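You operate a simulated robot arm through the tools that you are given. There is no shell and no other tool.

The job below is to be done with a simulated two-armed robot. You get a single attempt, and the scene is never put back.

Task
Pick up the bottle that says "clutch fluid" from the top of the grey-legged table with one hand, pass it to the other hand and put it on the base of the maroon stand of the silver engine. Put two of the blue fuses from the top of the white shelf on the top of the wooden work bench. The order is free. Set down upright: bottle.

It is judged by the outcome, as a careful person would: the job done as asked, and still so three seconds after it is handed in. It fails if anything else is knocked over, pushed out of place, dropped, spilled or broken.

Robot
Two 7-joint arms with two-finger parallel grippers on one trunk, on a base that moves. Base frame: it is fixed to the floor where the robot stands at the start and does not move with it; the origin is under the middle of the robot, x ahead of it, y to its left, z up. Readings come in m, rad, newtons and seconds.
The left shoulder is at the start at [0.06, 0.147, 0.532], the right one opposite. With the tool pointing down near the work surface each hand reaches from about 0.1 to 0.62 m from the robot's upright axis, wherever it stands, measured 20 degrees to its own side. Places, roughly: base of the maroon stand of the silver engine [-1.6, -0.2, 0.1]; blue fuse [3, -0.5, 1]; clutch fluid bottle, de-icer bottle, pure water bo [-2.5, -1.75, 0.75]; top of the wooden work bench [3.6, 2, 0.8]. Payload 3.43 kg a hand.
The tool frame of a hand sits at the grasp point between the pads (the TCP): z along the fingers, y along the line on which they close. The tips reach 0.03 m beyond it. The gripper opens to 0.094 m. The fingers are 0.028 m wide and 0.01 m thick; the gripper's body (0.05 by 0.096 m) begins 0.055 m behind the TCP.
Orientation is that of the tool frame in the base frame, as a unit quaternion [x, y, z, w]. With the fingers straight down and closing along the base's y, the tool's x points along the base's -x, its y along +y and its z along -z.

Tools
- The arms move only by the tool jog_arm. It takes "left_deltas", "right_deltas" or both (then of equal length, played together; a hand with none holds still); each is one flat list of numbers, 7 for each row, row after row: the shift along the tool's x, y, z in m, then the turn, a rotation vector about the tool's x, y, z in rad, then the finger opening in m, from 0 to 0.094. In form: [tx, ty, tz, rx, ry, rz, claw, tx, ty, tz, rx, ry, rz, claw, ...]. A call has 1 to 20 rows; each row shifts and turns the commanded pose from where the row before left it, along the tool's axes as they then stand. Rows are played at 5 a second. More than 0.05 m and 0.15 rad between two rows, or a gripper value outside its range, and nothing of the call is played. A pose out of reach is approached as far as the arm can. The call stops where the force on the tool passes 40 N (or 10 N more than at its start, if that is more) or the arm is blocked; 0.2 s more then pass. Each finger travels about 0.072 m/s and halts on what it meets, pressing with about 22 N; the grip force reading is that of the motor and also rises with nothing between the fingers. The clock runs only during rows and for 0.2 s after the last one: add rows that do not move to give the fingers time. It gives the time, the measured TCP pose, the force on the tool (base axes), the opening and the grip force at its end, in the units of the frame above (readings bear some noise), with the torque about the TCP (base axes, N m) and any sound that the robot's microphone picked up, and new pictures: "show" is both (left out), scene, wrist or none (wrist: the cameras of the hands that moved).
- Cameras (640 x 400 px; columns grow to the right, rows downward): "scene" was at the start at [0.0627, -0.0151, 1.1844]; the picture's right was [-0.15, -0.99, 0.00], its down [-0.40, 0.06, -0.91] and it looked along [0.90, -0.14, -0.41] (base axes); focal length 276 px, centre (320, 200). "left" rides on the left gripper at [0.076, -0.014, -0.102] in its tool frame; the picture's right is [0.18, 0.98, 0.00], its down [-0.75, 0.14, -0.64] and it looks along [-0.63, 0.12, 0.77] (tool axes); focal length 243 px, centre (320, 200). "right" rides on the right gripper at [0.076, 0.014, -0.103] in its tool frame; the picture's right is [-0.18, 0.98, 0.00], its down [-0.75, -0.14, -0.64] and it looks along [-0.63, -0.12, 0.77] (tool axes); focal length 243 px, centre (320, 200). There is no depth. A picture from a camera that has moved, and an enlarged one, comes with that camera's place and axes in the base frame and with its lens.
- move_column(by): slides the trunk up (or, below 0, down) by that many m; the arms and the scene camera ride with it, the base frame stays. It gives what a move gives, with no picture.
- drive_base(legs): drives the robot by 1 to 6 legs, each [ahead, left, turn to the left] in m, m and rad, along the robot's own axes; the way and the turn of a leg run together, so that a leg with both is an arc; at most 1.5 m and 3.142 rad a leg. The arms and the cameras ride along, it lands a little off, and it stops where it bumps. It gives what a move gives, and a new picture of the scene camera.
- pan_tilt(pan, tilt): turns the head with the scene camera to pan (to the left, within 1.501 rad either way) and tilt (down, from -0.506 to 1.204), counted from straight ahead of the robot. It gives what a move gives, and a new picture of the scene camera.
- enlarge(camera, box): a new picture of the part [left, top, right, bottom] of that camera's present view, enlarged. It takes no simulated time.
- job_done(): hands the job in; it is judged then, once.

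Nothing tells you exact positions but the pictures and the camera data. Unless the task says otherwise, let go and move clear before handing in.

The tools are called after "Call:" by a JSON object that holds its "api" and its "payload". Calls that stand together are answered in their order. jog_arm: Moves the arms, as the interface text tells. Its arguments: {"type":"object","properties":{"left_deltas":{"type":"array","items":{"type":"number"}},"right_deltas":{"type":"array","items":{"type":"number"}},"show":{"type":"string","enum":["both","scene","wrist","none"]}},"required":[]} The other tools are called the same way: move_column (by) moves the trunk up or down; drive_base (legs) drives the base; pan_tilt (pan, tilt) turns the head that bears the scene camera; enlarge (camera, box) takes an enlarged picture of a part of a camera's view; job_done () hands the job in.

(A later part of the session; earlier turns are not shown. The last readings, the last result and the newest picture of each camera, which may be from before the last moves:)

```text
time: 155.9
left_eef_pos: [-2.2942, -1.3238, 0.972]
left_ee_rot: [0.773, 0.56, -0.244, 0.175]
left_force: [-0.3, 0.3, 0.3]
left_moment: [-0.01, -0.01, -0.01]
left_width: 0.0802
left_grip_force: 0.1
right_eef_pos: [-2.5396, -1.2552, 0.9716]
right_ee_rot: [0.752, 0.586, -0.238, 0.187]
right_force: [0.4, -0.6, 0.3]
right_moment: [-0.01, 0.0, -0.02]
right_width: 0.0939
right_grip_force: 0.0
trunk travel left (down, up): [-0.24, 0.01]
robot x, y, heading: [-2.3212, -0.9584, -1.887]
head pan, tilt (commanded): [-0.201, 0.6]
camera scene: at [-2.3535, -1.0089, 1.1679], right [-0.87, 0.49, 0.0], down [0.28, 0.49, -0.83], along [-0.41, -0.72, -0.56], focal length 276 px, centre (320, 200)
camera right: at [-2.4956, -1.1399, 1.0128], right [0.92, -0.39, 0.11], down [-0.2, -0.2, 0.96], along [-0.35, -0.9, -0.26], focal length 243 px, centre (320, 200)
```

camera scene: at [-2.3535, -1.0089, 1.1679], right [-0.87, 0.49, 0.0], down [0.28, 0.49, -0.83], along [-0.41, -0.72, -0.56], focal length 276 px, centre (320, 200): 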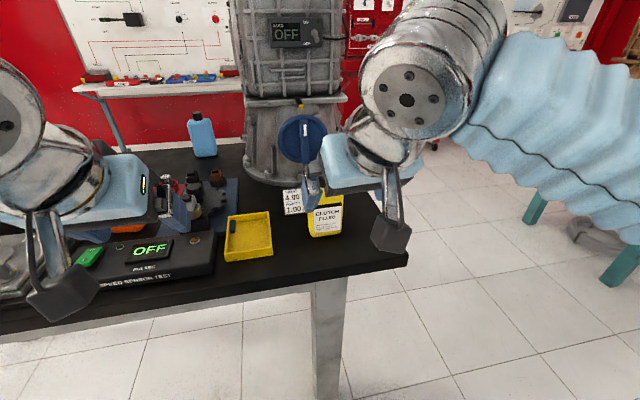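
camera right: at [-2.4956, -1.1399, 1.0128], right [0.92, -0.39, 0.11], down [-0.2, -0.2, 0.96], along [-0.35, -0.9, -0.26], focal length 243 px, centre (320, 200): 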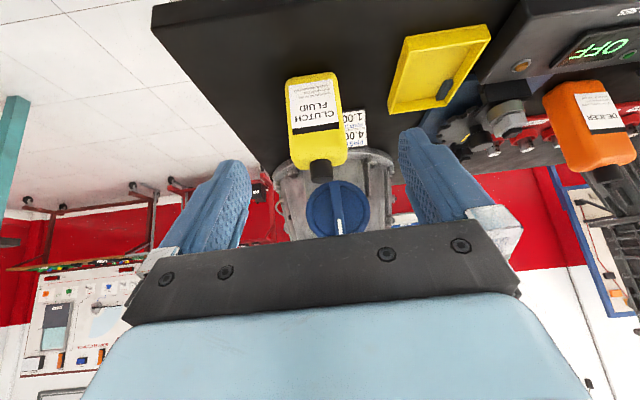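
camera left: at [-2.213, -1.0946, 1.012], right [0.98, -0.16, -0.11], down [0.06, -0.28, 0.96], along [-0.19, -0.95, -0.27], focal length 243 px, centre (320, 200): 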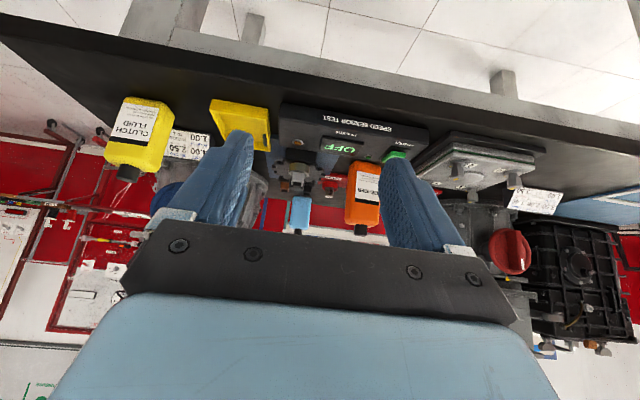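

The bottle is nearly centred in the right wrist view. Moving 10 cm forward and 1.4 cm right, still above cap height.

Call:
{"api": "jog_arm", "payload": {"right_deltas": [-0.0206, -0.0035, 0.0141, 0, 0, 0, 0.094, -0.0206, -0.0035, 0.0141, 0, 0, 0, 0.094, -0.0206, -0.0035, 0.0141, 0, 0, 0, 0.094, -0.0206, -0.0035, 0.0141, 0, 0, 0, 0.094, 0, 0, 0, 0, 0, 0, 0.094]}}

Call:
{"api": "enlarge", "payload": {"camera": "right", "box": [200, 40, 440, 190]}}

```text
time: 157.1
left_eef_pos: [-2.2933, -1.3225, 0.972]
left_ee_rot: [0.772, 0.56, -0.244, 0.175]
left_force: [0.4, -0.6, 0.6]
left_moment: [0.01, 0.02, -0.03]
left_width: 0.0799
left_grip_force: 0.0
right_eef_pos: [-2.5785, -1.3501, 0.9735]
right_ee_rot: [0.752, 0.586, -0.239, 0.187]
right_force: [-0.6, 0.1, 0.3]
right_moment: [0.01, 0.0, -0.01]
right_width: 0.0938
right_grip_force: 0.0
trunk travel left (down, up): [-0.24, 0.01]
robot x, y, heading: [-2.3222, -0.9592, -1.887]
head pan, tilt (commanded): [-0.201, 0.6]
camera scene: at [-2.3535, -1.0091, 1.1678], right [-0.87, 0.49, 0.0], down [0.28, 0.49, -0.82], along [-0.41, -0.72, -0.57], focal length 276 px, centre (320, 200)
camera right: at [-2.5348, -1.2342, 1.0143], right [0.92, -0.39, 0.11], down [-0.2, -0.2, 0.96], along [-0.35, -0.9, -0.26], focal length 243 px, centre (320, 200)
```

scene: 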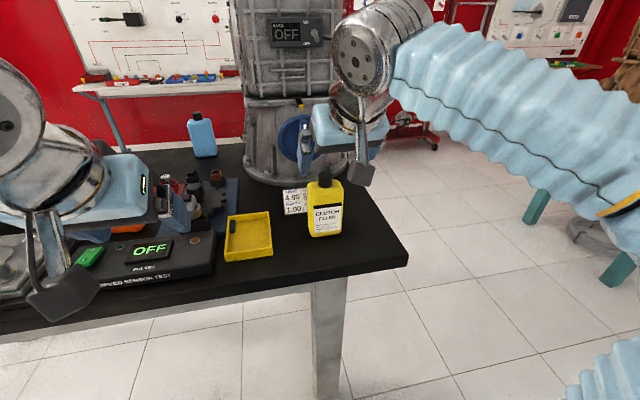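
right: 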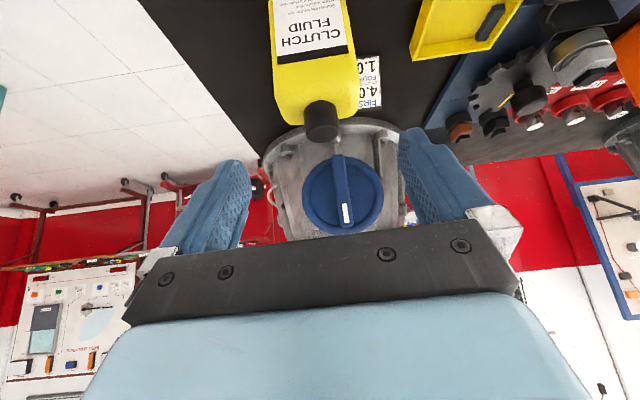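

```text
2.67 times, centred on (320, 115) of right
camera zoom: at [-2.5348, -1.2342, 1.0143], right [0.92, -0.39, 0.11], down [-0.2, -0.2, 0.96], along [-0.35, -0.9, -0.26], focal length 647 px, centre (320, 427)
```

zoom: 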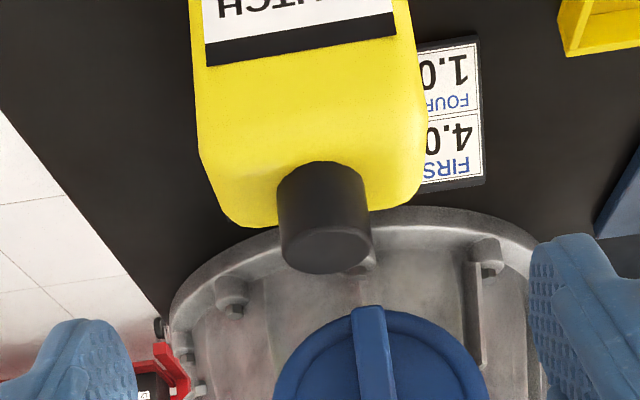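

The bottle is centred under the right hand (cap top ≈0.91). Descending along the finger axis, first three fifths of the way.

Call:
{"api": "jog_arm", "payload": {"right_deltas": [0.0015, 0, 0.0206, 0, 0, 0, 0.094, 0.0015, 0, 0.0206, 0, 0, 0, 0.094, 0.0015, 0, 0.0206, 0, 0, 0, 0.094, 0, 0, 0, 0, 0, 0, 0.094]}}

```text
time: 158.1
left_eef_pos: [-2.2939, -1.3228, 0.9717]
left_ee_rot: [0.773, 0.559, -0.244, 0.175]
left_force: [-0.4, -0.3, 0.2]
left_moment: [-0.02, -0.01, -0.01]
left_width: 0.0801
left_grip_force: 0.1
right_eef_pos: [-2.585, -1.38, 0.921]
right_ee_rot: [0.753, 0.585, -0.239, 0.186]
right_force: [0.6, 0.1, -0.2]
right_moment: [0.0, -0.01, 0.03]
right_width: 0.0939
right_grip_force: 0.0
trunk travel left (down, up): [-0.24, 0.01]
robot x, y, heading: [-2.3198, -0.9613, -1.886]
head pan, tilt (commanded): [-0.201, 0.6]
camera scene: at [-2.3535, -1.009, 1.1678], right [-0.87, 0.49, 0.0], down [0.28, 0.49, -0.82], along [-0.41, -0.72, -0.57], focal length 276 px, centre (320, 200)
camera right: at [-2.5418, -1.2644, 0.9609], right [0.92, -0.39, 0.11], down [-0.2, -0.2, 0.96], along [-0.35, -0.9, -0.26], focal length 243 px, centre (320, 200)
```

scene: 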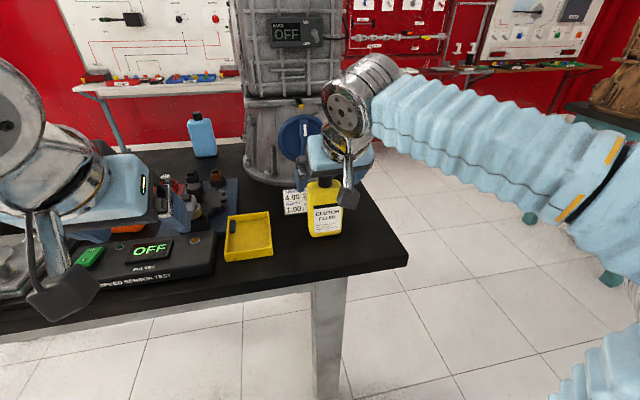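
right: 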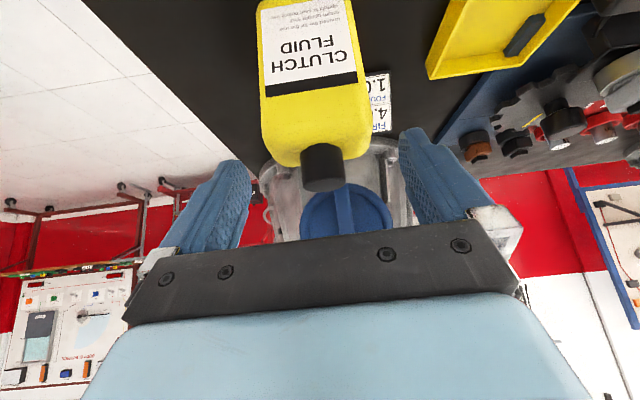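

Still centred; continuing down the last part to the grasp height.

Call:
{"api": "jog_arm", "payload": {"right_deltas": [0.0015, -0.001, 0.0206, 0, 0, 0, 0.094, 0.0015, -0.001, 0.0206, 0, 0, 0, 0.094, 0, 0, 0, 0, 0, 0, 0.094]}}

```text
time: 158.9
left_eef_pos: [-2.2929, -1.3229, 0.9714]
left_ee_rot: [0.772, 0.559, -0.244, 0.175]
left_force: [-0.6, -1.0, 0.2]
left_moment: [0.0, 0.0, -0.01]
left_width: 0.0801
left_grip_force: 0.0
right_eef_pos: [-2.5934, -1.3994, 0.8855]
right_ee_rot: [0.752, 0.586, -0.238, 0.187]
right_force: [0.6, 0.4, 0.7]
right_moment: [-0.01, 0.01, -0.01]
right_width: 0.0942
right_grip_force: 0.1
trunk travel left (down, up): [-0.24, 0.01]
robot x, y, heading: [-2.317, -0.9556, -1.887]
head pan, tilt (commanded): [-0.201, 0.6]
camera scene: at [-2.3535, -1.0091, 1.1678], right [-0.87, 0.49, 0.0], down [0.28, 0.49, -0.82], along [-0.41, -0.72, -0.57], focal length 276 px, centre (320, 200)
camera right: at [-2.5498, -1.2846, 0.9253], right [0.92, -0.39, 0.11], down [-0.2, -0.2, 0.96], along [-0.35, -0.9, -0.26], focal length 243 px, centre (320, 200)
```

scene: 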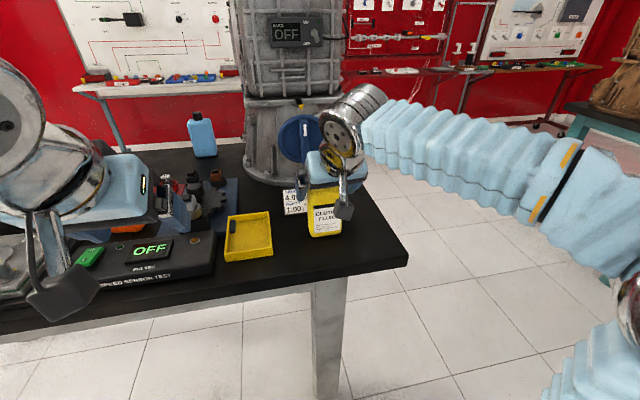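
right: 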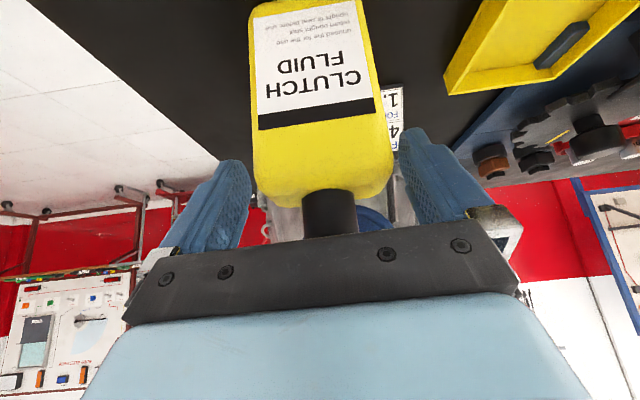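

The bottle's shoulders are between the fingers. Closing the right gripper.

Call:
{"api": "jog_arm", "payload": {"right_deltas": [0, 0, 0, 0, 0, 0, 0.05, 0, 0, 0, 0, 0, 0, 0.05, 0, 0, 0, 0, 0, 0, 0.05, 0, 0, 0, 0, 0, 0, 0.05]}}

```text
time: 159.9
left_eef_pos: [-2.2927, -1.3238, 0.9715]
left_ee_rot: [0.772, 0.56, -0.244, 0.175]
left_force: [-0.2, 0.0, -0.1]
left_moment: [0.0, -0.01, 0.01]
left_width: 0.08
left_grip_force: 0.1
right_eef_pos: [-2.5916, -1.3991, 0.8847]
right_ee_rot: [0.753, 0.585, -0.238, 0.186]
right_force: [1.2, 0.6, 0.8]
right_moment: [-0.01, 0.09, 0.03]
right_width: 0.0747
right_grip_force: 22.2
trunk travel left (down, up): [-0.24, 0.01]
robot x, y, heading: [-2.3209, -0.9612, -1.886]
head pan, tilt (commanded): [-0.201, 0.6]
camera scene: at [-2.3534, -1.0089, 1.1679], right [-0.87, 0.49, 0.0], down [0.28, 0.49, -0.83], along [-0.41, -0.72, -0.56], focal length 276 px, centre (320, 200)
camera right: at [-2.5496, -1.2844, 0.9255], right [0.92, -0.39, 0.11], down [-0.2, -0.2, 0.96], along [-0.35, -0.9, -0.26], focal length 243 px, centre (320, 200)
```

scene: 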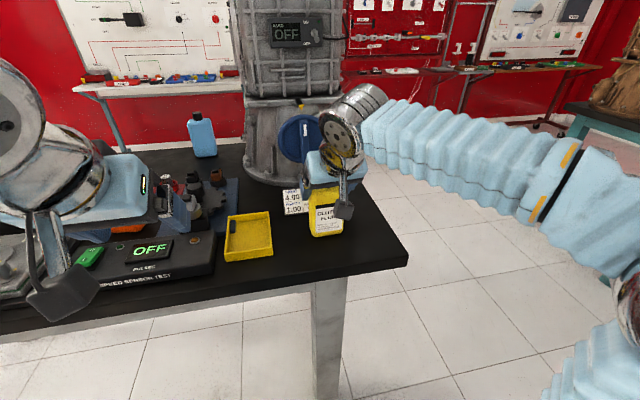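
right: 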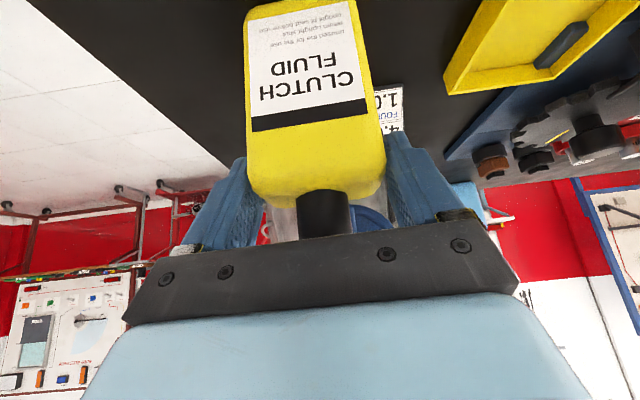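

Gripped at 0.075 m width, 22 N. Lifting slowly 6 cm.

Call:
{"api": "jog_arm", "payload": {"right_deltas": [-0.0087, 0, -0.0122, 0, 0, 0, 0.05, -0.0087, 0, -0.0122, 0, 0, 0, 0.05, -0.0087, 0, -0.0122, 0, 0, 0, 0.05, -0.0087, 0, -0.0122, 0, 0, 0, 0.05, 0, 0, 0, 0, 0, 0, 0.05]}}

```text
time: 161.1
left_eef_pos: [-2.2932, -1.3226, 0.9713]
left_ee_rot: [0.773, 0.559, -0.244, 0.175]
left_force: [-0.7, -0.1, -1.2]
left_moment: [0.0, -0.06, -0.02]
left_width: 0.0803
left_grip_force: 0.1
right_eef_pos: [-2.5916, -1.4004, 0.9453]
right_ee_rot: [0.752, 0.586, -0.238, 0.186]
right_force: [0.1, -0.4, -3.7]
right_moment: [0.02, -0.02, 0.0]
right_width: 0.0749
right_grip_force: 22.2
trunk travel left (down, up): [-0.24, 0.01]
robot x, y, heading: [-2.3208, -0.9576, -1.894]
head pan, tilt (commanded): [-0.201, 0.6]
camera scene: at [-2.3536, -1.0092, 1.1678], right [-0.87, 0.49, 0.0], down [0.28, 0.49, -0.82], along [-0.41, -0.72, -0.57], focal length 276 px, centre (320, 200)
camera right: at [-2.5488, -1.2853, 0.9856], right [0.92, -0.39, 0.11], down [-0.2, -0.2, 0.96], along [-0.35, -0.9, -0.26], focal length 243 px, centre (320, 200)
```

scene: 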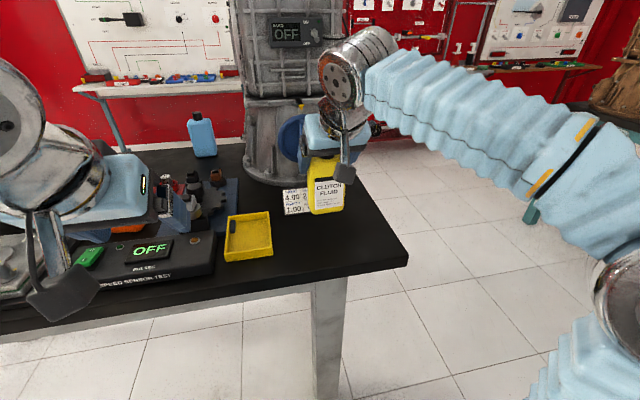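
right: 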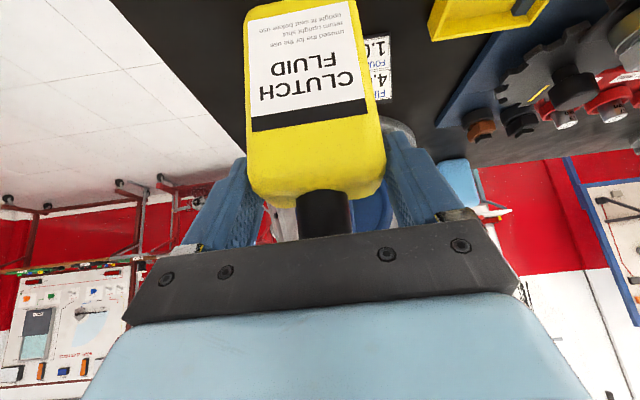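

The bottle is up (about 0.37 kg). Drawing it back and then backing the base away from the table.

Call:
{"api": "jog_arm", "payload": {"right_deltas": [0.0175, 0, -0.0186, 0, 0, 0, 0.05, 0.0175, 0, -0.0186, 0, 0, 0, 0.05, 0.0175, 0, -0.0186, 0, 0, 0, 0.05, 0.0175, 0, -0.0186, 0, 0, 0, 0.05, 0, 0, 0, 0, 0, 0, 0.05], "show": "none"}}

Call:
{"api": "drive_base", "payload": {"legs": [[-0.2, 0, 0]]}}

Call:
{"api": "pan_tilt", "payload": {"pan": 0.0, "tilt": 0.7}}

```text
time: 162.3
left_eef_pos: [-2.2931, -1.3221, 0.9716]
left_ee_rot: [0.772, 0.559, -0.245, 0.176]
left_force: [-0.5, -0.4, -0.4]
left_moment: [0.01, -0.01, 0.0]
left_width: 0.0798
left_grip_force: 0.1
right_eef_pos: [-2.5671, -1.3042, 0.9643]
right_ee_rot: [0.752, 0.586, -0.238, 0.187]
right_force: [0.4, -0.2, -3.5]
right_moment: [0.01, 0.02, 0.02]
right_width: 0.0747
right_grip_force: 21.6
trunk travel left (down, up): [-0.24, 0.01]
robot x, y, heading: [-2.3187, -0.9584, -1.885]
head pan, tilt (commanded): [-0.201, 0.6]
```

```text
time: 163.8
left_eef_pos: [-2.2321, -1.1358, 0.9708]
left_ee_rot: [0.773, 0.559, -0.245, 0.175]
left_force: [-1.2, -0.1, 0.2]
left_moment: [0.03, 0.03, 0.0]
left_width: 0.0802
left_grip_force: 0.0
right_eef_pos: [-2.5068, -1.1151, 0.9636]
right_ee_rot: [0.752, 0.585, -0.238, 0.186]
right_force: [1.0, 0.4, -3.9]
right_moment: [-0.02, 0.0, 0.02]
right_width: 0.0747
right_grip_force: 22.3
trunk travel left (down, up): [-0.24, 0.01]
robot x, y, heading: [-2.2575, -0.7753, -1.894]
head pan, tilt (commanded): [-0.201, 0.6]
camera scene: at [-2.2921, -0.8215, 1.1678], right [-0.87, 0.5, 0.0], down [0.28, 0.49, -0.82], along [-0.41, -0.72, -0.57], focal length 276 px, centre (320, 200)
```

scene: 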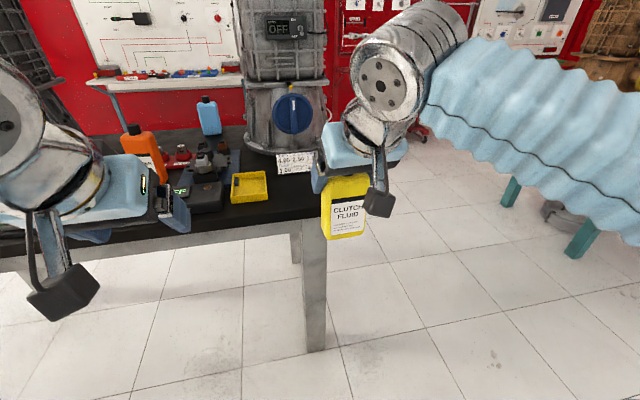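

```text
time: 164.6
left_eef_pos: [-2.2328, -1.136, 0.9714]
left_ee_rot: [0.773, 0.559, -0.244, 0.175]
left_force: [0.1, 0.1, -0.6]
left_moment: [0.01, 0.0, 0.01]
left_width: 0.0798
left_grip_force: 0.1
right_eef_pos: [-2.5071, -1.1148, 0.9637]
right_ee_rot: [0.753, 0.585, -0.239, 0.186]
right_force: [0.0, 0.7, -3.2]
right_moment: [-0.01, 0.02, 0.02]
right_width: 0.0745
right_grip_force: 21.9
trunk travel left (down, up): [-0.24, 0.01]
robot x, y, heading: [-2.2572, -0.7758, -1.886]
head pan, tilt (commanded): [0.0, 0.7]
camera scene: at [-2.2749, -0.8253, 1.1592], right [-0.95, 0.31, 0.0], down [0.2, 0.61, -0.77], along [-0.24, -0.73, -0.64], focal length 276 px, centre (320, 200)
```

scene: 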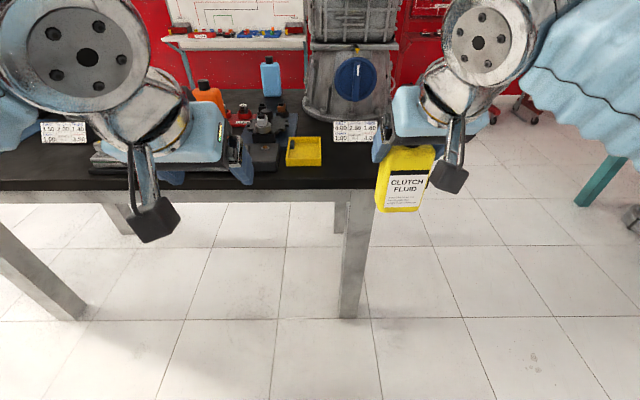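

The bottle is clear of the table. For the hand-over I'll bring the right hand to the middle, the left hand out and lower, then turn them inward to face each other.

Call:
{"api": "jog_arm", "payload": {"left_deltas": [0.0139, 0.025, 0.033, 0, 0, 0, 0.094, 0.0139, 0.025, 0.033, 0, 0, 0, 0.094, 0.0139, 0.025, 0.033, 0, 0, 0, 0.094, 0.0139, 0.025, 0.033, 0, 0, 0, 0.094, 0, 0, 0, 0, 0, 0, 0.094], "right_deltas": [0.0176, 0.0225, 0.0075, 0, 0, 0, 0.05, 0.0176, 0.0225, 0.0075, 0, 0, 0, 0.05, 0.0176, 0.0225, 0.0075, 0, 0, 0, 0.05, 0.0176, 0.0225, 0.0075, 0, 0, 0, 0.05, 0, 0, 0, 0, 0, 0, 0.05], "show": "scene"}}

```text
time: 165.8
left_eef_pos: [-2.147, -1.1945, 0.8304]
left_ee_rot: [0.772, 0.559, -0.245, 0.175]
left_force: [-0.3, 1.2, -0.3]
left_moment: [-0.02, 0.01, 0.0]
left_width: 0.0941
left_grip_force: 0.1
right_eef_pos: [-2.4088, -1.0993, 0.8983]
right_ee_rot: [0.753, 0.584, -0.238, 0.186]
right_force: [0.0, 0.0, -3.5]
right_moment: [0.04, 0.04, 0.03]
right_width: 0.0744
right_grip_force: 22.2
trunk travel left (down, up): [-0.24, 0.01]
robot x, y, heading: [-2.2576, -0.7691, -1.891]
head pan, tilt (commanded): [0.0, 0.7]
camera scene: at [-2.2746, -0.8253, 1.1592], right [-0.95, 0.31, 0.0], down [0.2, 0.61, -0.76], along [-0.24, -0.73, -0.64], focal length 276 px, centre (320, 200)
```

scene: 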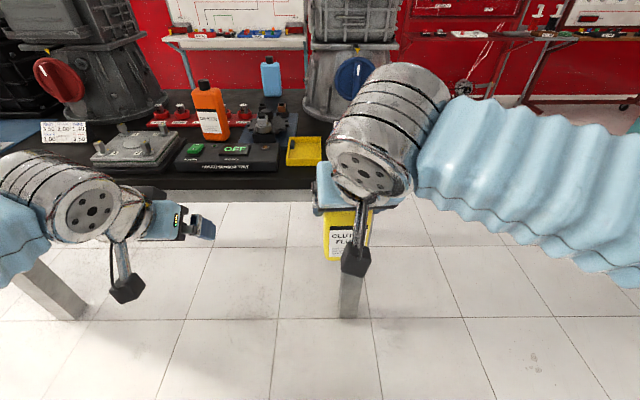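

Now yawing both hands inward by about 0.75 rad first.

Call:
{"api": "jog_arm", "payload": {"left_deltas": [0, 0, 0, 0.0859, 0, 0.1229, 0.094, 0, 0, 0, 0.0859, 0, 0.1229, 0.094, 0, 0, 0, 0.0859, 0, 0.1229, 0.094, 0, 0, 0, 0.0859, 0, 0.1229, 0.094, 0, 0, 0, 0.0859, 0, 0.1229, 0.094, 0, 0, 0, 0, 0, 0, 0.094], "right_deltas": [0, 0, 0, -0.0868, 0, -0.1223, 0.05, 0, 0, 0, -0.0868, 0, -0.1223, 0.05, 0, 0, 0, -0.0868, 0, -0.1223, 0.05, 0, 0, 0, -0.0868, 0, -0.1223, 0.05, 0, 0, 0, -0.0868, 0, -0.1223, 0.05, 0, 0, 0, 0, 0, 0, 0.05], "show": "both"}}

```text
time: 167.2
left_eef_pos: [-2.1475, -1.1957, 0.8316]
left_ee_rot: [0.924, 0.236, -0.292, 0.074]
left_force: [-0.1, 0.3, 0.1]
left_moment: [-0.01, -0.02, -0.04]
left_width: 0.0938
left_grip_force: 0.1
right_eef_pos: [-2.41, -1.0992, 0.8999]
right_ee_rot: [0.485, 0.82, -0.153, 0.262]
right_force: [-0.8, 0.3, -3.4]
right_moment: [-0.01, -0.02, 0.0]
right_width: 0.0746
right_grip_force: 22.3
trunk travel left (down, up): [-0.24, 0.01]
robot x, y, heading: [-2.2599, -0.7723, -1.882]
head pan, tilt (commanded): [0.0, 0.7]
camera scene: at [-2.2748, -0.8253, 1.1592], right [-0.95, 0.31, 0.0], down [0.2, 0.61, -0.76], along [-0.24, -0.73, -0.64], focal length 276 px, centre (320, 200)
camera right: at [-2.4558, -0.9847, 0.94], right [0.93, 0.34, 0.11], down [-0.01, -0.28, 0.96], along [0.36, -0.9, -0.26], focal length 243 px, centre (320, 200)
camera left: at [-2.0481, -1.1243, 0.8714], right [0.6, -0.79, -0.11], down [-0.15, -0.24, 0.96], along [-0.78, -0.56, -0.26], focal length 243 px, centre (320, 200)
```

scene: 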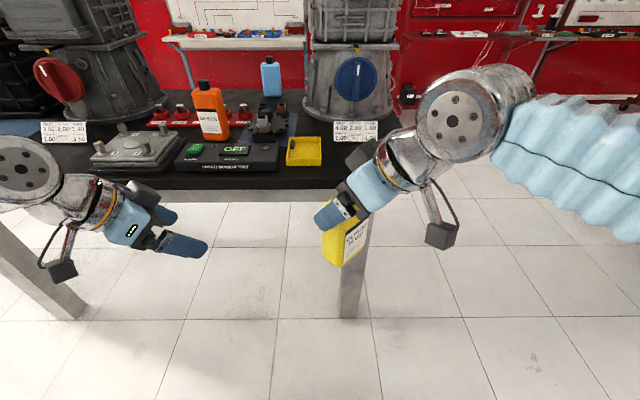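
right: 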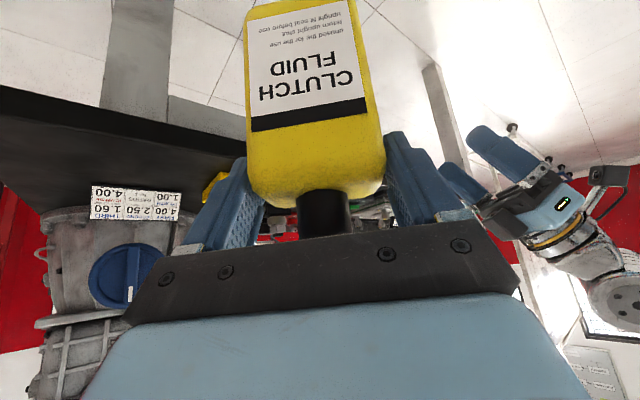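
left: 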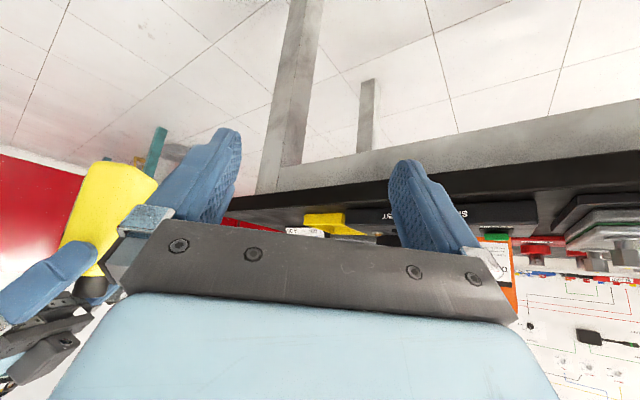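

Rotation works well. Continuing the inward turn to face each other fully.

Call:
{"api": "jog_arm", "payload": {"left_deltas": [0, 0, 0, 0.0859, 0, 0.1229, 0.094, 0, 0, 0, 0.0859, 0, 0.1229, 0.094, 0, 0, 0, 0.0859, 0, 0.1229, 0.094, 0, 0, 0, 0.0859, 0, 0.1229, 0.094, 0, 0, 0, 0.0859, 0, 0.1229, 0.094, 0, 0, 0, 0.0424, 0, 0.0607, 0.094, 0, 0, 0, 0, 0, 0, 0.094], "right_deltas": [0, 0, 0, -0.0868, 0, -0.1223, 0.05, 0, 0, 0, -0.0868, 0, -0.1223, 0.05, 0, 0, 0, -0.0868, 0, -0.1223, 0.05, 0, 0, 0, -0.0868, 0, -0.1223, 0.05, 0, 0, 0, -0.0868, 0, -0.1223, 0.05, 0, 0, 0, 0, 0, 0, 0.05, 0, 0, 0, 0, 0, 0, 0.05], "show": "both"}}

```text
time: 168.8
left_eef_pos: [-2.1479, -1.1944, 0.8319]
left_ee_rot: [0.941, -0.154, -0.297, -0.048]
left_force: [0.5, 0.8, 0.4]
left_moment: [0.0, 0.01, 0.0]
left_width: 0.0939
left_grip_force: 0.1
right_eef_pos: [-2.4099, -1.099, 0.8995]
right_ee_rot: [0.152, 0.94, -0.047, 0.3]
right_force: [0.4, 0.2, -3.3]
right_moment: [-0.03, 0.03, 0.01]
right_width: 0.0744
right_grip_force: 21.7
trunk travel left (down, up): [-0.24, 0.01]
robot x, y, heading: [-2.2576, -0.7733, -1.89]
head pan, tilt (commanded): [0.0, 0.7]
camera scene: at [-2.2748, -0.8253, 1.1592], right [-0.95, 0.31, 0.0], down [0.2, 0.61, -0.76], along [-0.24, -0.73, -0.64], focal length 276 px, centre (320, 200)
camera right: at [-2.5205, -1.0464, 0.9397], right [0.45, 0.89, 0.11], down [0.19, -0.21, 0.96], along [0.87, -0.41, -0.26], focal length 243 px, centre (320, 200)
camera left: at [-2.0282, -1.2198, 0.8715], right [-0.17, -0.98, -0.1], down [-0.28, -0.05, 0.96], along [-0.95, 0.19, -0.26], focal length 243 px, centre (320, 200)
```

scene: 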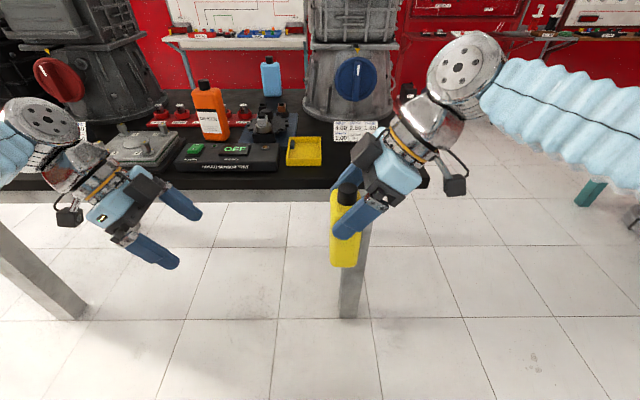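
right: 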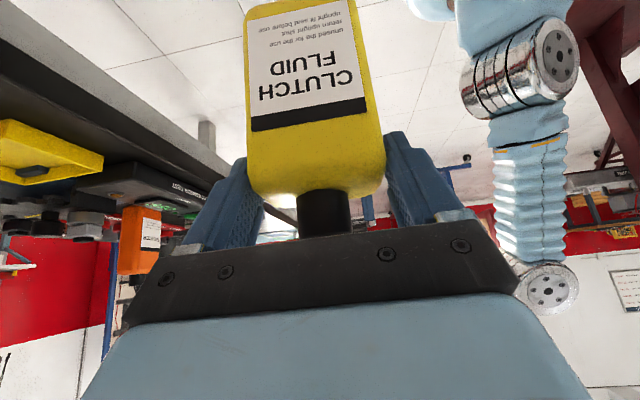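
left: 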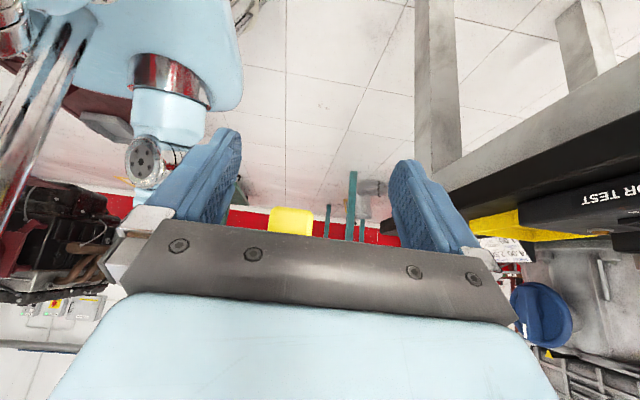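

The two hands now face each other well. I'll enlarge the bottle to verify its extents relative to the right hand before moving the left hand in.

Call:
{"api": "enlarge", "payload": {"camera": "scene", "box": [290, 150, 450, 280]}}

Call:
{"api": "enlarge", "payload": {"camera": "left", "box": [230, 170, 400, 270]}}

```text
3.08 times, centred on (370, 215) of scene
camera zoom: at [-2.2748, -0.8253, 1.1592], right [-0.95, 0.31, 0.0], down [0.2, 0.61, -0.76], along [-0.24, -0.73, -0.64], focal length 848 px, centre (166, 154)
```

zoom: 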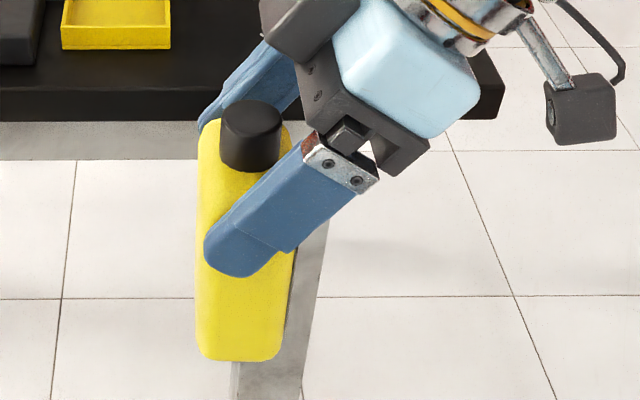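

```text
3.76 times, centred on (315, 220) of left
camera zoom: at [-2.0282, -1.2198, 0.8715], right [-0.17, -0.98, -0.1], down [-0.28, -0.05, 0.96], along [-0.95, 0.19, -0.26], focal length 913 px, centre (339, 125)
```

zoom: 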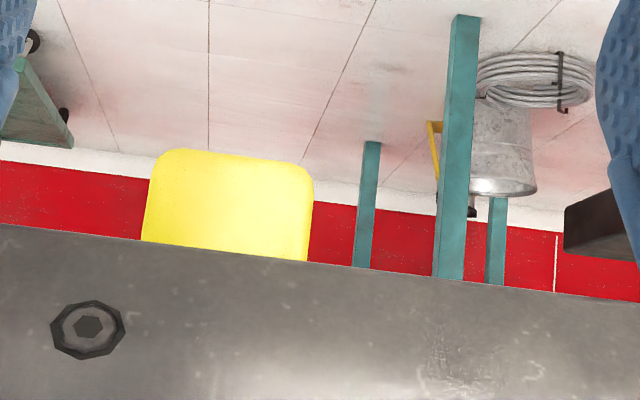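

The bottle's bottom is at z≈0.794, and the right fingers end about 7 cm above it, leaving the lower body free. I'll flatten the left hand's tilt to 0.95 rad and bring it halfway in.

Call:
{"api": "jog_arm", "payload": {"left_deltas": [0, 0, 0, 0, -0.15, 0, 0.094, 0, 0, 0, 0, -0.15, 0, 0.094, 0, 0, 0, 0, -0.039, 0, 0.094, -0.0197, -0.0017, 0.0259, 0, 0, 0, 0.094, -0.0197, -0.0017, 0.0259, 0, 0, 0, 0.094, -0.0197, -0.0017, 0.0259, 0, 0, 0, 0.094, -0.0197, -0.0017, 0.0259, 0, 0, 0, 0.094, 0, 0, 0, 0, 0, 0, 0.094], "show": "both"}}

```text
time: 170.6
left_eef_pos: [-2.2689, -1.147, 0.8348]
left_ee_rot: [0.878, -0.142, -0.452, -0.072]
left_force: [0.7, 0.9, -0.1]
left_moment: [0.01, 0.0, 0.04]
left_width: 0.0943
left_grip_force: 0.1
right_eef_pos: [-2.4096, -1.0994, 0.9003]
right_ee_rot: [0.152, 0.94, -0.047, 0.301]
right_force: [0.0, 0.1, -4.9]
right_moment: [0.01, 0.02, 0.0]
right_width: 0.0741
right_grip_force: 21.6
trunk travel left (down, up): [-0.24, 0.01]
robot x, y, heading: [-2.2568, -0.7718, -1.887]
head pan, tilt (commanded): [0.0, 0.7]
camera scene: at [-2.2749, -0.8253, 1.1592], right [-0.95, 0.31, 0.0], down [0.2, 0.61, -0.76], along [-0.24, -0.73, -0.64], focal length 276 px, centre (320, 200)
camera left: at [-2.1438, -1.1733, 0.8328], right [-0.21, -0.97, -0.15], down [0.04, -0.16, 0.99], along [-0.98, 0.2, 0.07], focal length 243 px, centre (320, 200)
```

scene: 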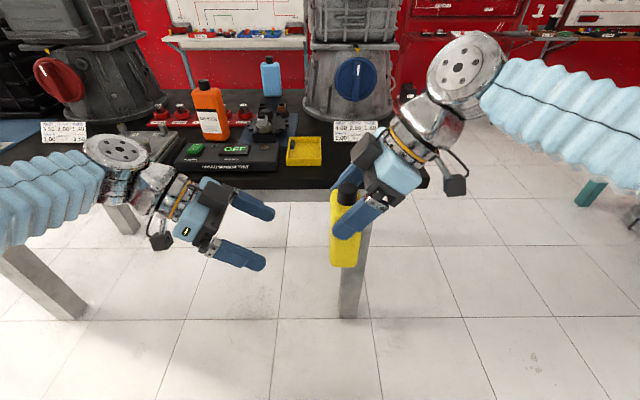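
left: 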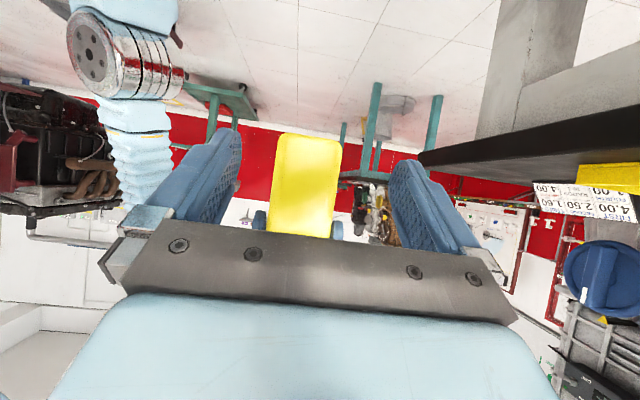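

The left hand is lined up with the bottle's lower body. Advancing 7.5 cm.

Call:
{"api": "jog_arm", "payload": {"left_deltas": [-0.0145, -0.0013, 0.0203, 0, 0, 0, 0.094, -0.0145, -0.0013, 0.0203, 0, 0, 0, 0.094, -0.0145, -0.0013, 0.0203, 0, 0, 0, 0.094, 0, 0, 0, 0, 0, 0, 0.094], "show": "both"}}

Call:
{"api": "enlarge", "payload": {"camera": "scene", "box": [210, 150, 450, 300]}}

```text
time: 171.6
left_eef_pos: [-2.339, -1.1205, 0.8347]
left_ee_rot: [0.877, -0.143, -0.452, -0.074]
left_force: [0.2, -0.7, -0.4]
left_moment: [0.01, 0.0, -0.02]
left_width: 0.0939
left_grip_force: 0.1
right_eef_pos: [-2.4086, -1.0979, 0.8993]
right_ee_rot: [0.153, 0.94, -0.047, 0.3]
right_force: [-1.0, -0.2, -3.8]
right_moment: [-0.01, 0.02, -0.01]
right_width: 0.0746
right_grip_force: 22.0
trunk travel left (down, up): [-0.24, 0.01]
robot x, y, heading: [-2.2583, -0.7691, -1.887]
head pan, tilt (commanded): [0.0, 0.7]
camera scene: at [-2.2749, -0.8253, 1.1592], right [-0.95, 0.31, 0.0], down [0.2, 0.61, -0.76], along [-0.24, -0.73, -0.64], focal length 276 px, centre (320, 200)
camera left: at [-2.2131, -1.1462, 0.8325], right [-0.21, -0.97, -0.15], down [0.04, -0.16, 0.99], along [-0.98, 0.2, 0.07], focal length 243 px, centre (320, 200)
```

scene: 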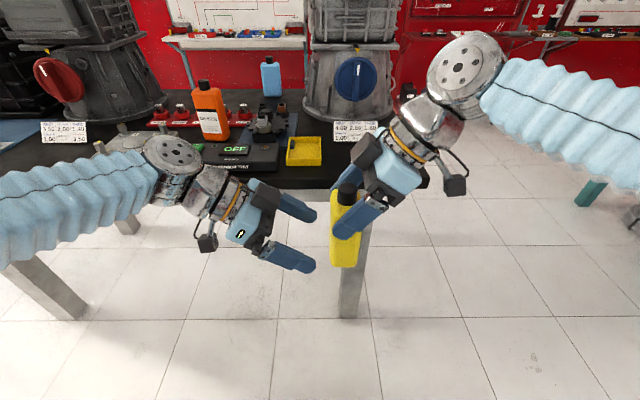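
left: 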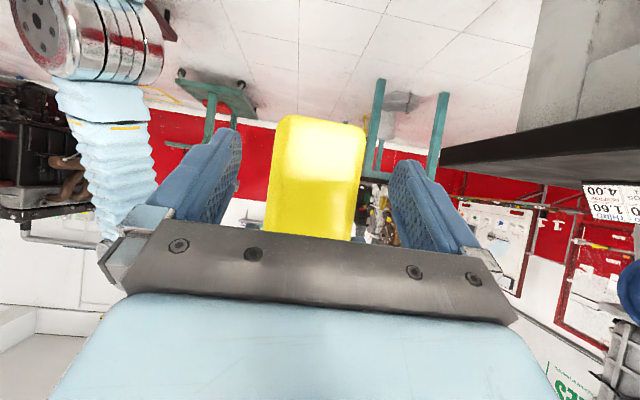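

```text
2.67 times, centred on (330, 225) of scene
camera zoom: at [-2.2749, -0.8253, 1.1592], right [-0.95, 0.31, 0.0], down [0.2, 0.61, -0.76], along [-0.24, -0.73, -0.64], focal length 735 px, centre (293, 133)
```

zoom: 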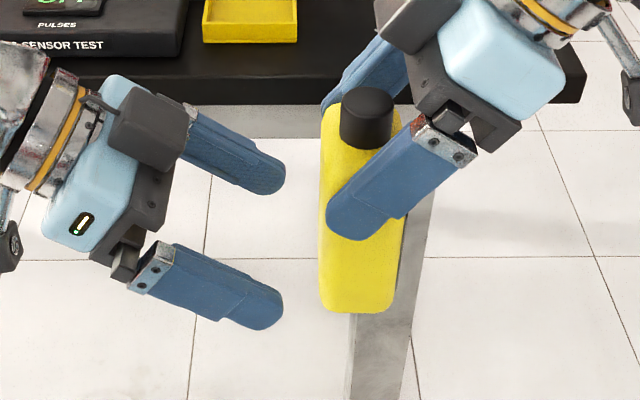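

Good alignment. Advancing the remaining 5.4 cm so the left fingers straddle the lower body beneath the right fingers.

Call:
{"api": "jog_arm", "payload": {"left_deltas": [-0.0106, 0, 0.0148, 0, 0, 0, 0.094, -0.0106, 0, 0.0148, 0, 0, 0, 0.094, -0.0106, 0, 0.0148, 0, 0, 0, 0.094, 0, 0, 0, 0, 0, 0, 0.094], "show": "both"}}

Call:
{"api": "enlarge", "payload": {"camera": "scene", "box": [210, 150, 450, 300]}}

```text
time: 172.6
left_eef_pos: [-2.3897, -1.1028, 0.8364]
left_ee_rot: [0.878, -0.143, -0.452, -0.072]
left_force: [0.3, -0.3, -0.5]
left_moment: [-0.02, 0.01, 0.0]
left_width: 0.0939
left_grip_force: 0.0
right_eef_pos: [-2.4088, -1.0994, 0.8997]
right_ee_rot: [0.152, 0.94, -0.047, 0.3]
right_force: [0.4, 0.3, -3.2]
right_moment: [0.0, -0.01, -0.01]
right_width: 0.0743
right_grip_force: 22.3
trunk travel left (down, up): [-0.24, 0.01]
robot x, y, heading: [-2.2619, -0.7726, -1.891]
head pan, tilt (commanded): [0.0, 0.7]
camera scene: at [-2.2749, -0.8253, 1.1592], right [-0.95, 0.31, 0.0], down [0.2, 0.61, -0.76], along [-0.24, -0.73, -0.64], focal length 276 px, centre (320, 200)
camera left: at [-2.2647, -1.1296, 0.8334], right [-0.21, -0.97, -0.15], down [0.04, -0.16, 0.99], along [-0.98, 0.2, 0.07], focal length 243 px, centre (320, 200)
```

scene: 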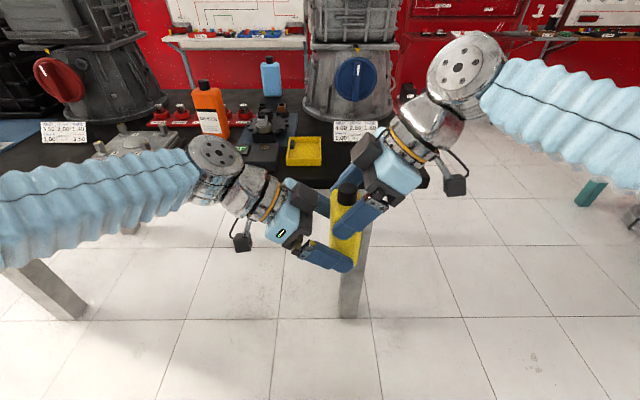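
left: 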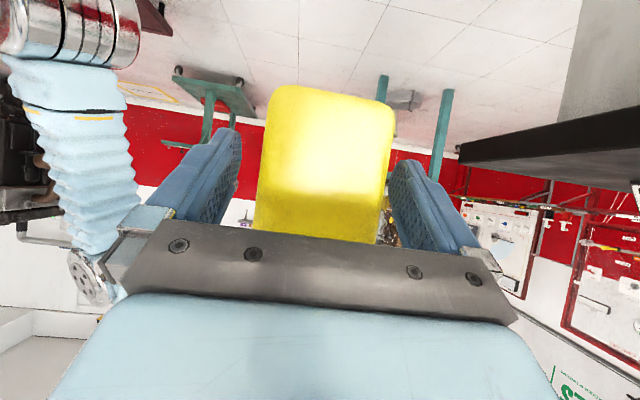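

```text
2.67 times, centred on (330, 225) of scene
camera zoom: at [-2.2749, -0.8253, 1.1592], right [-0.95, 0.31, 0.0], down [0.2, 0.61, -0.76], along [-0.24, -0.73, -0.64], focal length 735 px, centre (293, 133)
```

zoom: 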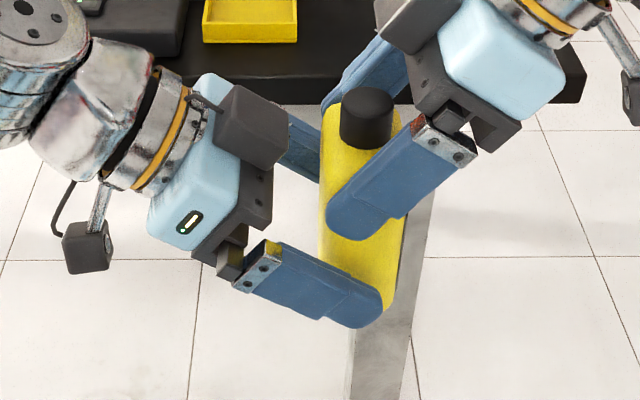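

Left fingers straddle the lower body with clear space below the right fingers. Shifting 2 mm to centre, then closing the left gripper.

Call:
{"api": "jog_arm", "payload": {"left_deltas": [0, 0.0022, 0, 0, 0, 0, 0.094, 0, 0, 0, 0, 0, 0, 0.05, 0, 0, 0, 0, 0, 0, 0.05, 0, 0, 0, 0, 0, 0, 0.05, 0, 0, 0, 0, 0, 0, 0.05], "show": "both"}}

```text
time: 173.8
left_eef_pos: [-2.3904, -1.106, 0.8357]
left_ee_rot: [0.877, -0.143, -0.452, -0.073]
left_force: [0.9, 1.9, 0.3]
left_moment: [0.03, -0.03, 0.25]
left_width: 0.0744
left_grip_force: 22.6
right_eef_pos: [-2.4084, -1.0988, 0.8996]
right_ee_rot: [0.153, 0.94, -0.047, 0.301]
right_force: [0.0, -1.0, -3.2]
right_moment: [-0.09, 0.01, -0.26]
right_width: 0.0744
right_grip_force: 22.1
trunk travel left (down, up): [-0.24, 0.01]
robot x, y, heading: [-2.2576, -0.7747, -1.891]
head pan, tilt (commanded): [0.0, 0.7]
camera scene: at [-2.2748, -0.8253, 1.1592], right [-0.95, 0.31, 0.0], down [0.2, 0.61, -0.76], along [-0.24, -0.73, -0.64], focal length 276 px, centre (320, 200)
camera left: at [-2.2653, -1.1316, 0.8331], right [-0.21, -0.97, -0.15], down [0.04, -0.16, 0.99], along [-0.98, 0.2, 0.07], focal length 243 px, centre (320, 200)
```

scene: 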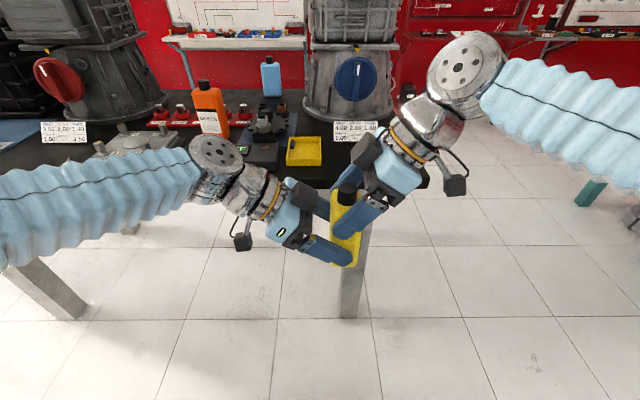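
left: 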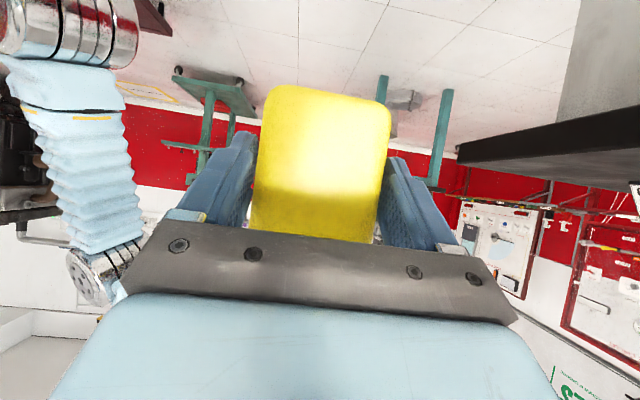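

Both hands hold the bottle. Opening the right hand fully, then withdrawing it along its finger axis.

Call:
{"api": "jog_arm", "payload": {"right_deltas": [0, 0, 0, 0, 0, 0, 0.08, 0, 0, 0, 0, 0, 0, 0.094, 0, 0, 0, 0, 0, 0, 0.094, 0, 0, -0.015, 0, 0, 0, 0.094, 0, 0, -0.02, 0, 0, 0, 0.094, 0, 0, -0.025, 0, 0, 0, 0.094, 0, 0, -0.025, 0, 0, 0, 0.094, 0, 0, 0, 0, 0, 0, 0.094], "show": "both"}}

```text
time: 175.6
left_eef_pos: [-2.3904, -1.1054, 0.8348]
left_ee_rot: [0.877, -0.142, -0.453, -0.073]
left_force: [0.0, 0.4, 0.6]
left_moment: [0.0, -0.05, 0.0]
left_width: 0.0743
left_grip_force: 21.7
right_eef_pos: [-2.4549, -1.0847, 0.9686]
right_ee_rot: [0.153, 0.941, -0.047, 0.3]
right_force: [1.5, -0.2, -0.2]
right_moment: [-0.02, 0.01, -0.01]
right_width: 0.0942
right_grip_force: 0.1
trunk travel left (down, up): [-0.24, 0.01]
robot x, y, heading: [-2.2572, -0.7685, -1.882]
head pan, tilt (commanded): [0.0, 0.7]
camera scene: at [-2.2748, -0.8253, 1.1592], right [-0.95, 0.31, 0.0], down [0.2, 0.61, -0.76], along [-0.24, -0.73, -0.64], focal length 276 px, centre (320, 200)
camera right: at [-2.5671, -1.0308, 1.0091], right [0.45, 0.89, 0.11], down [0.18, -0.21, 0.96], along [0.87, -0.41, -0.26], focal length 243 px, centre (320, 200)
```

scene: 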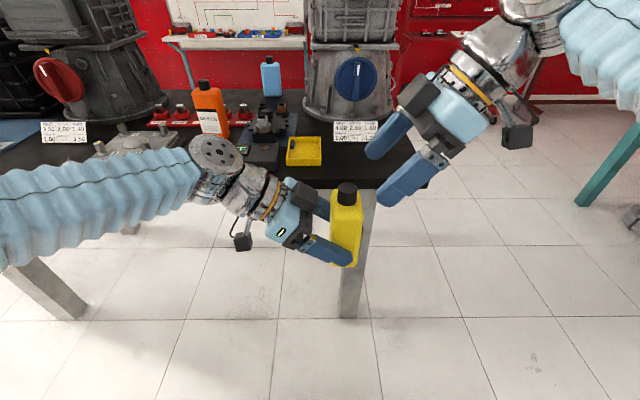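
right: 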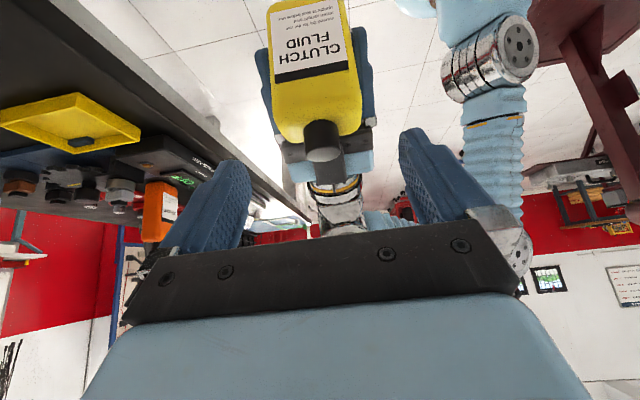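

The bottle is now in the left hand alone. Moving the right hand away to the right and turning it back forward.

Call:
{"api": "jog_arm", "payload": {"right_deltas": [0.0272, 0, -0.0193, 0, 0, 0, 0.094, 0.0272, 0, -0.0193, 0, 0, 0, 0.094, 0.0272, 0, -0.0193, 0, 0, 0, 0.094, 0, 0, 0, 0.0868, 0, 0.1223, 0.094, 0, 0, 0, 0.0868, 0, 0.1223, 0.094, 0, 0, 0, 0.0868, 0, 0.1223, 0.094, 0, 0, 0, 0.0868, 0, 0.1223, 0.094, 0, 0, 0, 0.0868, 0, 0.1223, 0.094, 0, 0, 0, 0.0868, 0, 0.1223, 0.094, 0, 0, 0, 0.0868, 0, 0.1223, 0.094, 0, 0, 0, 0.0868, 0, 0.1223, 0.094, 0, 0, 0, 0.0868, 0, 0.1223, 0.094, 0, 0, 0, 0.0868, 0, 0.1223, 0.094, 0, 0, 0, 0, 0, 0, 0.094], "show": "both"}}

```text
time: 178.6
left_eef_pos: [-2.3912, -1.1058, 0.8343]
left_ee_rot: [0.877, -0.142, -0.453, -0.073]
left_force: [-0.6, 0.9, 0.1]
left_moment: [0.01, -0.09, -0.01]
left_width: 0.0744
left_grip_force: 21.5
right_eef_pos: [-2.5502, -1.0522, 0.9688]
right_ee_rot: [0.753, 0.584, -0.239, 0.186]
right_force: [0.2, -0.3, 0.4]
right_moment: [-0.02, -0.02, -0.01]
right_width: 0.094
right_grip_force: 0.0
trunk travel left (down, up): [-0.24, 0.01]
robot x, y, heading: [-2.2581, -0.7703, -1.894]
head pan, tilt (commanded): [0.0, 0.7]
camera scene: at [-2.2748, -0.8253, 1.1592], right [-0.95, 0.31, 0.0], down [0.2, 0.61, -0.76], along [-0.24, -0.73, -0.64], focal length 276 px, centre (320, 200)
camera right: at [-2.5073, -0.9369, 1.0093], right [0.91, -0.39, 0.11], down [-0.2, -0.2, 0.96], along [-0.35, -0.9, -0.26], focal length 243 px, centre (320, 200)
```

scene: 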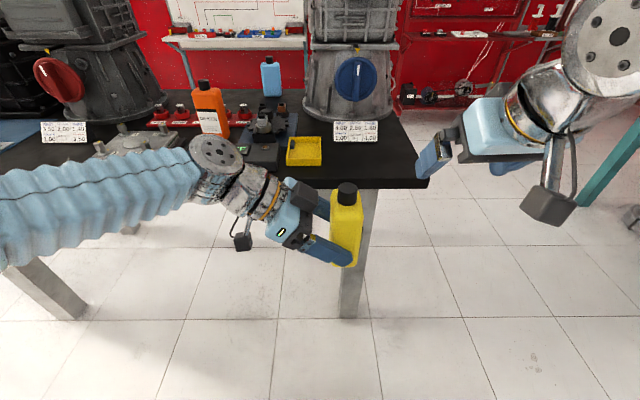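
right: 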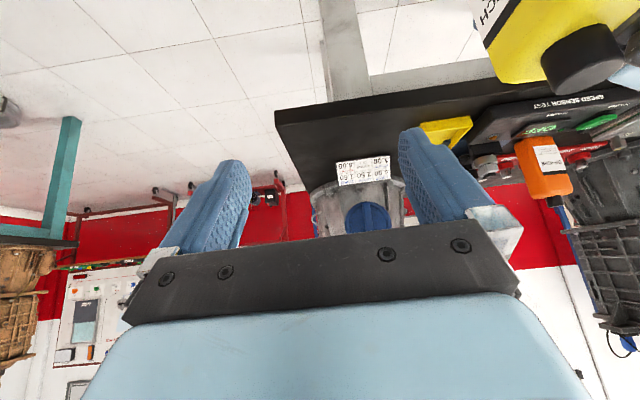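

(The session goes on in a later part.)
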